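You operate a simulated robot arm through the tools that you are given. There is no shell and no other tool. Be economical: measure what you need, move in short steps, check, and stop when the job is done.

Carry out the task below with a simulated robot arm. There is one attempt and no reset: what you move stays moved.

TASK
Slide the belt along the beech table until it stands next to the notepad.
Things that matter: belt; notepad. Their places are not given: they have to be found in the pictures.

It is judged by the outcome, as a careful person would: the job done as asked, and still so three seconds after it is handed in. It fails if anything else is knocked over, pushed out of place, dropped, spilled or broken.

THE ROBOT
A 7-joint arm with a two-finger parallel gripper, fixed in place. Base frame: the origin is at the foot of the arm, x ahead of it, y to its left, z up; the work surface is at about z = 0. Lengths are in m, angles in degrees, forces in N, time in s.
With the tool pointing down near the work surface it reaches from about 0.24 to 0.62 m from the base axis. Its first joint turns from -66.0 to 66.0 degrees. Payload 2.6 kg.
Tool frame: the origin (TCP) lies between the finger pads and is the grasp point; the fingertips stand 0.03 m ahead of it; z points along the fingers, y is the line along which they close. The gripper opens to 0.094 m. The fingers are 0.028 m wide and 0.01 m thick; the gripper's body (0.05 by 0.096 m) begins 0.055 m behind the TCP.
Orientation is that of the tool frame in the base frame, as [roll, pitch, yaw] about the fixed x, y, z axes, in that order (R = Rz(yaw) Ry(pitch) Rx(roll)). With the fingers straight down and closing along the base's y, the tool's x points along the base's -x, its y along +y and its z along -z.

THE INTERFACE
- The arm moves only by the tool servo_tool. Its argument "steps" is a list of rows, each an object of numbers (a shift or turn left out is 0, a gripper value left out holds the last): "dx", "dy", "dz": the shift along the tool's x, y, z in units of 200 mm (1.0 is 200 mm); "rx", "ry", "rz": the turn, a rotation vector about the tool's x, y, z in units of 60 degrees (1.0 is 60 degrees); "grip": the finger opening in m, from 0 to 0.094. In form: [{"dx": .., "dy": .., "dz": .., "rx": .., "ry": .., "rz": .., "grip": ..}, ...]. A call has 1 to 20 rows; each row is the pose to reach, as a shift and turn from the pose commanded when the call began, along the tool's axes at that moment. A call with a number of a shift or a turn outside -1 to 1 is refused whole. A row lasts 0.2 s, in which the tool goes at most 0.05 m and 8.6 degrees; a call with a longer step from one row to the next is refused whole, and so is a gripper value outside its range. A pose out of reach is approached as far as the arm can. The call stops where the force on the tool passes 40 N (or 10 N more than at its start, if that is more) or the arm is blocked; 0.2 s more then pass. The fingers move at their own pace (about 0.072 m/s each) and stop on an object; they squeeze with about 23 N. The grip force told is the motor's: it shows also when the fingers shut on nothing. Time passes only in rows, and 0.2 s behind the last, so rows that repeat a pose let the fingers close. It gives the time, the measured TCP pose, the force on the tool (base axes), the opening and the grip force at its end, in the units of the frame above (readings bear some noise).
- Cameras (640 x 400 px; columns grow to the right, rows downward): "scene" is fixed at [0.035, 0.4501, 0.5623]; the picture's right is [-0.71, -0.70, 0.00], its down [-0.44, 0.45, -0.77] and it looks along [0.54, -0.55, -0.63] (base axes); focal length 331 px, centre (320, 200). "wrist" rides on the gripper at [-0.037, 0, -0.058] in the tool frame; the picture's right is [0.00, -1.00, 0.00], its down [0.97, 0.00, -0.24] and it looks along [0.24, 0.00, 0.97] (tool axes); focal length 218 px, centre (320, 200).
- capture(camera): a new picture of that camera. No time passes.
- point_at(camera, pixels): there is no depth. For up to 12 entries [column, row, z] of the newest picture of that camera ("zoom" is the newest enlarged one), the place [x, y] in the base frame at which the ray of that pixel passes the height z, good to about 0.003 m, but the place of the scene camera against the robot may be out by one fixed shift of up to 0.018 m in any direction. No time passes.
- zoom(camera, box): a new picture of the part [left, top, right, bottom] of that camera's present view, enlarged. No time passes.
- finish_job(): hands the job in; it is judged then, once.

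Work in short steps. Measure before you move; look again where a grasp or a placing could have gone wrong, and mend it. You have 60 turns and 20 pictures in all, the two below and enlarged ones among them. Open the gripper and draw the arm clear of the work before you hand the job in, unless the task says otherwise; then end with one line.

The tools are called after "Call:" by a JSON object that holds its "method" and its "body". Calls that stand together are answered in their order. servo_tool: Moves the arm, as the interface text tells. Its arguments: {"type":"object","properties":{"steps":{"type":"array","items":{"type":"object","properties":{"dx":{"type":"number"},"dy":{"type":"number"},"dz":{"type":"number"},"rx":{"type":"number"},"ry":{"type":"number"},"rz":{"type":"number"},"grip":{"type":"number"}}}}},"required":["steps"]} The other tools are called the same way: capture (camera) takes a picture; point_at (camera, pixels) gives the place at which the rays of pixels pass given heights; zoom (camera, box) takes an enlarged picture of a part of a camera's view; finish_job () hands the job in.

At the start:

```text
time: 0.0
ee_pos: [0.3752, 0.0698, 0.2604]
ee_rot: [179.9, 0.0, -179.9]
wrist_force: [0.2, 0.1, -0.2]
opening: 0.0941
grip_force: 0.2
```

scene: 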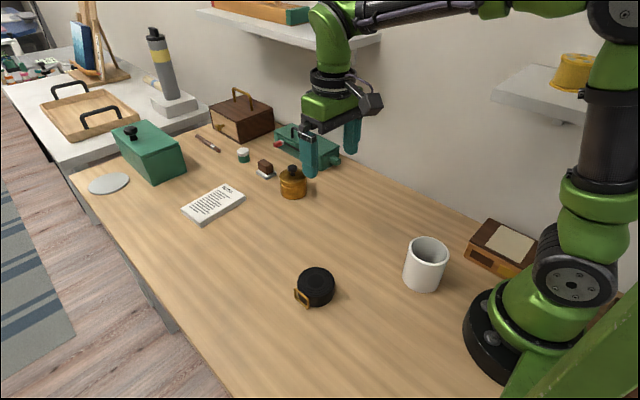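
wrist: 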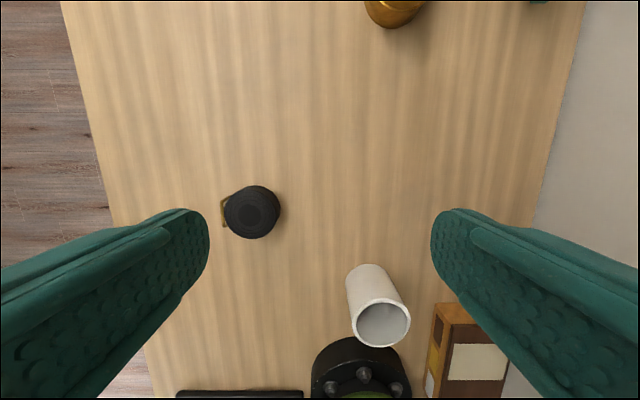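

The coiled belt is at scene (316,287) with its buckle at (302,298), and the notepad is at (213,204). I measure both.

Call:
{"method": "point_at", "body": {"camera": "scene", "pixels": [[316, 280, 0.03], [316, 306, 0], [297, 290, 0.03], [336, 285, 0.03], [302, 298, 0.015], [181, 209, 0.01], [200, 224, 0.01], [245, 200, 0.01], [224, 184, 0.01], [293, 197, 0]]}}

Call:
{"method": "point_at", "body": {"camera": "wrist", "pixels": [[252, 212, 0.03], [224, 212, 0.03], [281, 212, 0.03], [252, 186, 0.03], [252, 240, 0.03], [224, 212, 0.015], [390, 20, 0]]}}

Call:
{"method": "zoom", "body": {"camera": "scene", "box": [160, 150, 360, 320]}}

Call:
{"method": "zoom", "body": {"camera": "wrist", "box": [200, 160, 310, 260]}}

```text
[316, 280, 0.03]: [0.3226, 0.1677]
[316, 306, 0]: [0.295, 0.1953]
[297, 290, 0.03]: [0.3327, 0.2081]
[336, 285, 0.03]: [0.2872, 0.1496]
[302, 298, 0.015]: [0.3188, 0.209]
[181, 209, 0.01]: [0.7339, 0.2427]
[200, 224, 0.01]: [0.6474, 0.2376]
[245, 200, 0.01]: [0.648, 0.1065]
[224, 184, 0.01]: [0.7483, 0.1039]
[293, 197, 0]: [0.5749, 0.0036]
```

```text
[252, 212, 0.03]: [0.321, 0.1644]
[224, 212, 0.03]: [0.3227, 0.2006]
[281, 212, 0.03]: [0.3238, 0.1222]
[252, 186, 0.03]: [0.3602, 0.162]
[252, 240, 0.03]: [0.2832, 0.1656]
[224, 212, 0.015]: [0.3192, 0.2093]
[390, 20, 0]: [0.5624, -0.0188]
```

```text
2.35 times, centred on (260, 235) of scene
```

zoom: 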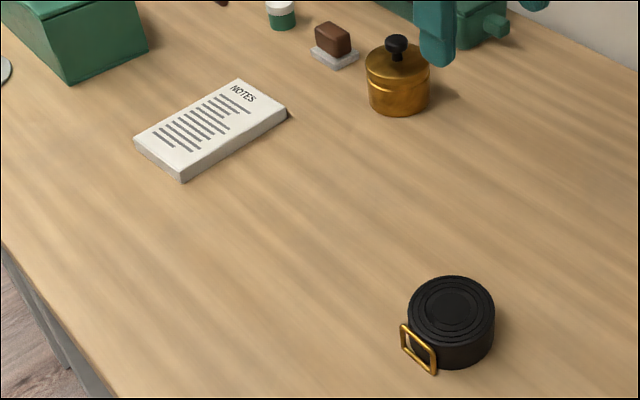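

```text
4.00 times, centred on (255, 210) of wrist
```

zoom: 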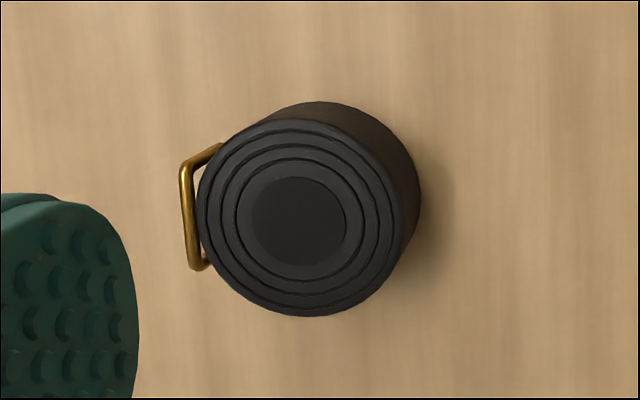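

Both cameras agree that the belt is at about (0.321, 0.164), roughly 0.07 across and 0.03 high, with its buckle facing +y. I'll move over it and turn 90° so the fingers avoid the buckle, starting with 60°.

Call:
{"method": "servo_tool", "body": {"steps": [{"dx": 0.03, "dy": 0.06, "rz": 0.125}, {"dx": 0.07, "dy": 0.12, "rz": 0.25}, {"dx": 0.1, "dy": 0.18, "rz": 0.375}, {"dx": 0.135, "dy": 0.24, "rz": 0.5}, {"dx": 0.17, "dy": 0.3, "rz": 0.625}, {"dx": 0.2, "dy": 0.36, "rz": 0.75}, {"dx": 0.24, "dy": 0.42, "rz": 0.875}, {"dx": 0.27, "dy": 0.465, "rz": 1.0}, {"dx": 0.27, "dy": 0.465, "rz": 1.0}]}}

Call:
{"method": "servo_tool", "body": {"steps": [{"rz": 0.125}, {"rz": 0.25}, {"rz": 0.375}, {"rz": 0.5, "dz": 0.1}, {"rz": 0.5, "dz": 0.3}, {"rz": 0.5, "dz": 0.5}, {"rz": 0.5, "dz": 0.6}, {"rz": 0.5, "dz": 0.6}]}}

Call:
{"method": "capture", "body": {"camera": "wrist"}}

```text
time: 2.0
ee_pos: [0.3211, 0.1626, 0.2607]
ee_rot: [-180.0, 0.0, 119.9]
wrist_force: [0.0, -1.1, -0.5]
opening: 0.094
grip_force: 0.0
```

```text
time: 3.8
ee_pos: [0.3205, 0.1619, 0.1413]
ee_rot: [-179.9, 0.0, 90.0]
wrist_force: [-0.7, -0.1, 0.5]
opening: 0.0945
grip_force: 0.0
```

```text
15 pictures are left
```

wrist: 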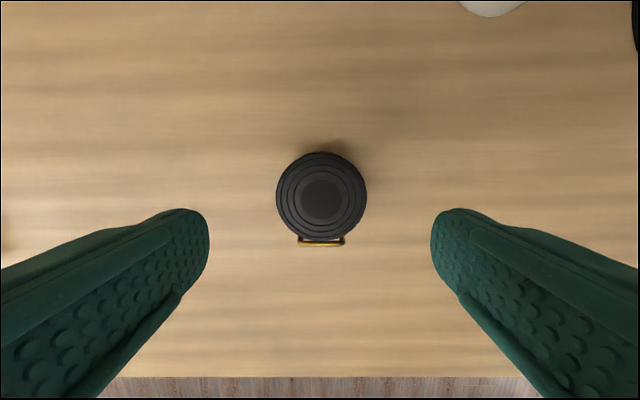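

Call:
{"method": "point_at", "body": {"camera": "wrist", "pixels": [[321, 197, 0.03], [276, 197, 0.03], [367, 197, 0.03], [321, 240, 0.03], [321, 153, 0.03], [490, 16, 0]]}}

```text
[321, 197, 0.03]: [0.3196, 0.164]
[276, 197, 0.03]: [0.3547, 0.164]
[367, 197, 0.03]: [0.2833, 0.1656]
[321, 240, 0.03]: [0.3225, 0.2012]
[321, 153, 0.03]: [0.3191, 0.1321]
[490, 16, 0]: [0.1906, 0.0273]
```

The belt is centred at about (0.319, 0.165). I descend to TCP z≈0.037 and close.

Call:
{"method": "servo_tool", "body": {"steps": [{"dx": 0.013, "dy": -0.004, "dz": 0.15}, {"dx": 0.013, "dy": -0.004, "dz": 0.3}, {"dx": 0.013, "dy": -0.004, "dz": 0.42}, {"dx": 0.013, "dy": -0.004, "dz": 0.48}, {"dx": 0.013, "dy": -0.004, "dz": 0.52}, {"dx": 0.013, "dy": -0.004, "dz": 0.52}]}}

Call:
{"method": "servo_tool", "body": {"steps": [{"grip": 0.055}, {"grip": 0.055}, {"grip": 0.055}, {"grip": 0.055}]}}

Call:
{"method": "capture", "body": {"camera": "scene"}}

```text
time: 5.2
ee_pos: [0.3193, 0.1644, 0.0353]
ee_rot: [180.0, 0.0, 90.0]
wrist_force: [0.2, -0.1, 0.3]
opening: 0.0941
grip_force: 0.1
```

```text
time: 6.2
ee_pos: [0.3193, 0.1646, 0.0363]
ee_rot: [-180.0, 0.1, 90.0]
wrist_force: [0.4, -0.5, 0.0]
opening: 0.0717
grip_force: 23.2
```

```text
14 pictures are left
```

scene: 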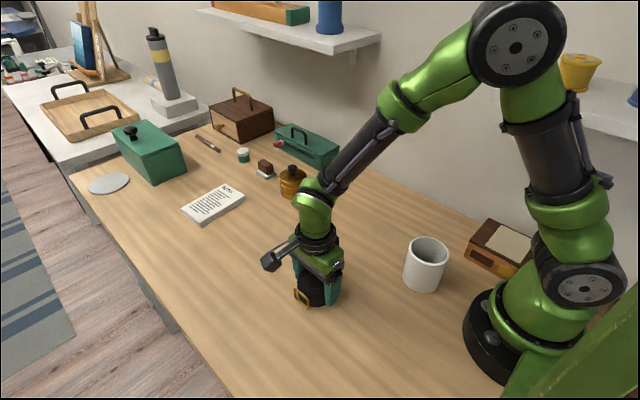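

The belt is held at 0.072 m opening. I slide it forward, staying at this height, while turning back 60°.

Call:
{"method": "servo_tool", "body": {"steps": [{"dy": 0.08, "rz": -0.1}, {"dy": 0.16, "rz": -0.2}, {"dy": 0.24, "rz": -0.3}, {"dy": 0.32, "rz": -0.4}, {"dy": 0.4, "rz": -0.5}, {"dy": 0.48, "rz": -0.6}, {"dy": 0.56, "rz": -0.7}, {"dy": 0.64, "rz": -0.8}, {"dy": 0.72, "rz": -0.9}, {"dy": 0.8, "rz": -1.0}, {"dy": 0.8, "rz": -1.0}]}}

Call:
{"method": "servo_tool", "body": {"steps": [{"rz": -0.1}, {"rz": -0.2}, {"rz": -0.3}, {"rz": -0.4}, {"rz": -0.5}, {"rz": -0.5}]}}

Call:
{"method": "capture", "body": {"camera": "wrist"}}

Call:
{"method": "capture", "body": {"camera": "scene"}}

```text
time: 8.6
ee_pos: [0.4813, 0.1655, 0.037]
ee_rot: [180.0, -0.1, 150.1]
wrist_force: [-0.4, 0.5, 0.3]
opening: 0.0717
grip_force: 22.7
```

```text
time: 10.0
ee_pos: [0.4792, 0.1651, 0.0359]
ee_rot: [-179.9, 0.0, -180.0]
wrist_force: [0.6, -0.8, -0.3]
opening: 0.0716
grip_force: 22.9
```

```text
13 pictures are left
```

wrist: 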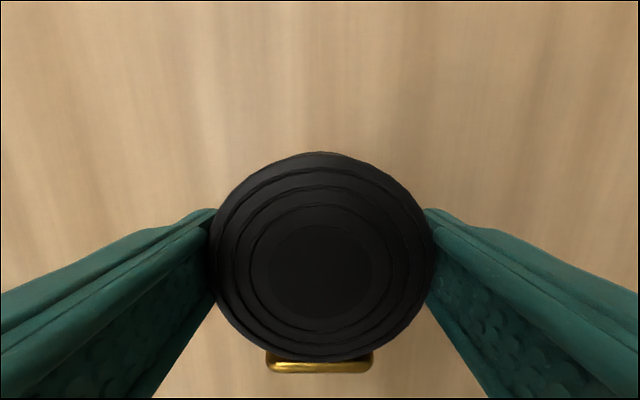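

```text
12 pictures are left
```

scene: 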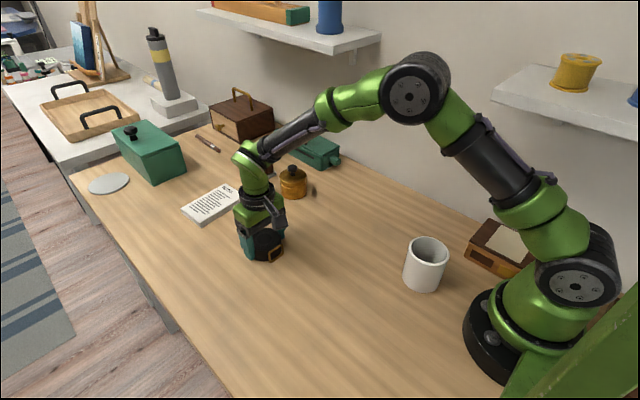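

Belt is turned with the buckle facing the base. I advance to x≈0.565 and look for the notepad edge with the wrist camera.

Call:
{"method": "servo_tool", "body": {"steps": [{"dx": -0.08, "dy": -0.01}, {"dx": -0.16, "dy": -0.02}, {"dx": -0.24, "dy": -0.03}, {"dx": -0.32, "dy": -0.04}, {"dx": -0.4, "dy": -0.05}, {"dx": -0.44, "dy": -0.05}, {"dx": -0.44, "dy": -0.05}]}}

Call:
{"method": "capture", "body": {"camera": "wrist"}}

```text
time: 11.6
ee_pos: [0.5674, 0.1562, 0.0353]
ee_rot: [180.0, 0.0, -180.0]
wrist_force: [0.0, 0.8, -0.4]
opening: 0.0715
grip_force: 23.3
```

```text
11 pictures are left
```

wrist: 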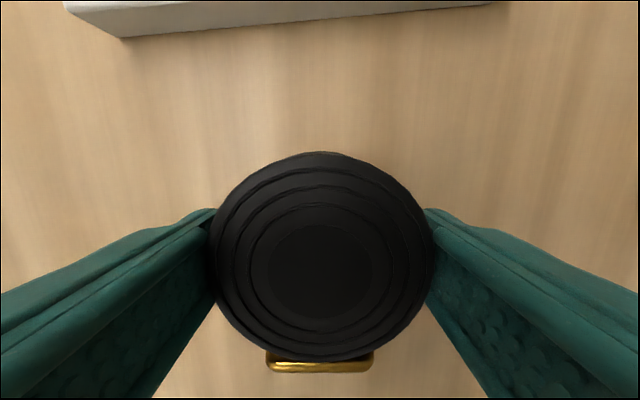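

Call:
{"method": "point_at", "body": {"camera": "wrist", "pixels": [[122, 38, 0], [320, 22, 0], [495, 4, 0], [320, 152, 0.03], [320, 152, 0.0]]}}

```text
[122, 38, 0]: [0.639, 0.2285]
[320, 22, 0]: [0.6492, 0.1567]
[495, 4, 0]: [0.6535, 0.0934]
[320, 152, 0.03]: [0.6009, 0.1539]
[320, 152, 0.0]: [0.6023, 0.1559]
```

The notepad's near edge is at x≈0.649 and the belt front at 0.603, leaving a 45 mm gap. I advance about 36 mm, to leave roughly 1 cm.

Call:
{"method": "servo_tool", "body": {"steps": [{"dx": -0.04, "dy": -0.02}, {"dx": -0.08, "dy": -0.04}, {"dx": -0.12, "dy": -0.06}, {"dx": -0.15, "dy": -0.08}, {"dx": -0.18, "dy": -0.08}, {"dx": -0.18, "dy": -0.08}]}}

Call:
{"method": "capture", "body": {"camera": "wrist"}}

```text
time: 13.0
ee_pos: [0.6036, 0.1376, 0.036]
ee_rot: [-180.0, -0.1, -179.9]
wrist_force: [0.2, -0.2, -0.4]
opening: 0.0719
grip_force: 23.1
```

```text
10 pictures are left
```

wrist: 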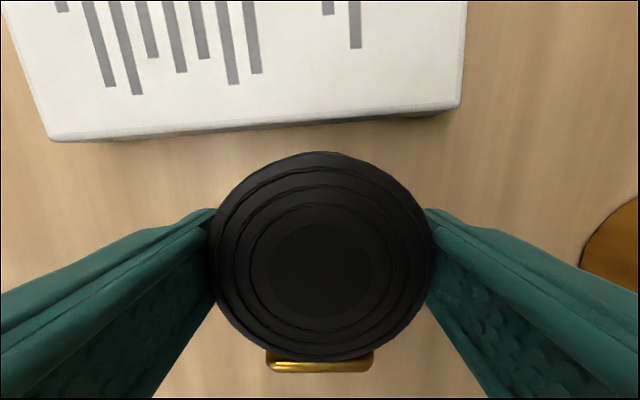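

The gap is now about 1 cm. The brass pot at (600,250) is clear of the opening fingers, so I open modestly and rise straight up.

Call:
{"method": "servo_tool", "body": {"steps": [{"grip": 0.086}, {"grip": 0.086}, {"grip": 0.086}, {"dz": -0.05, "grip": 0.086}, {"dz": -0.15, "grip": 0.086}, {"dz": -0.3, "grip": 0.086}, {"dz": -0.5}, {"dz": -0.7, "dx": 0.1}, {"dz": -0.8, "dx": 0.3}, {"dz": -0.8, "dx": 0.5}, {"dz": -0.8, "dx": 0.7}, {"dz": -0.8, "dx": 0.9}, {"dz": -0.8, "dx": 0.9}]}}

Call:
{"method": "capture", "body": {"camera": "scene"}}

```text
time: 15.8
ee_pos: [0.4229, 0.1362, 0.1954]
ee_rot: [180.0, 0.0, 180.0]
wrist_force: [0.1, -0.1, -0.8]
opening: 0.0862
grip_force: 0.1
out of reach, approached as far as the arm can: row 6, 7
```

```text
9 pictures are left
```

scene: 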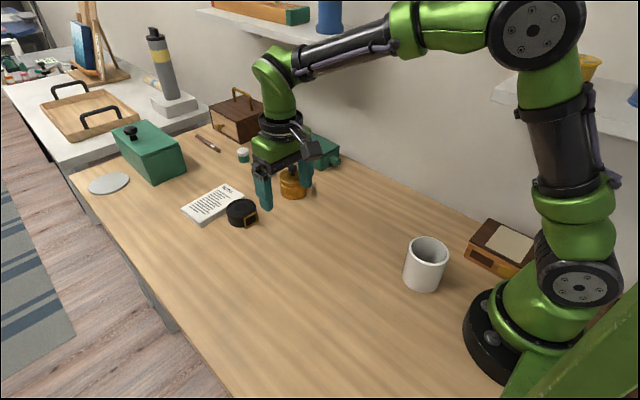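

The belt sits flat at (242,213) beside the notepad, nothing else has moved, and the arm is clear.

Call:
{"method": "finish_job", "body": {}}

```text
The job is handed in.
```

The belt was slid along the table and now stands about 1 cm from the notepad's near edge; the gripper is open, the arm is clear, and nothing else was moved.
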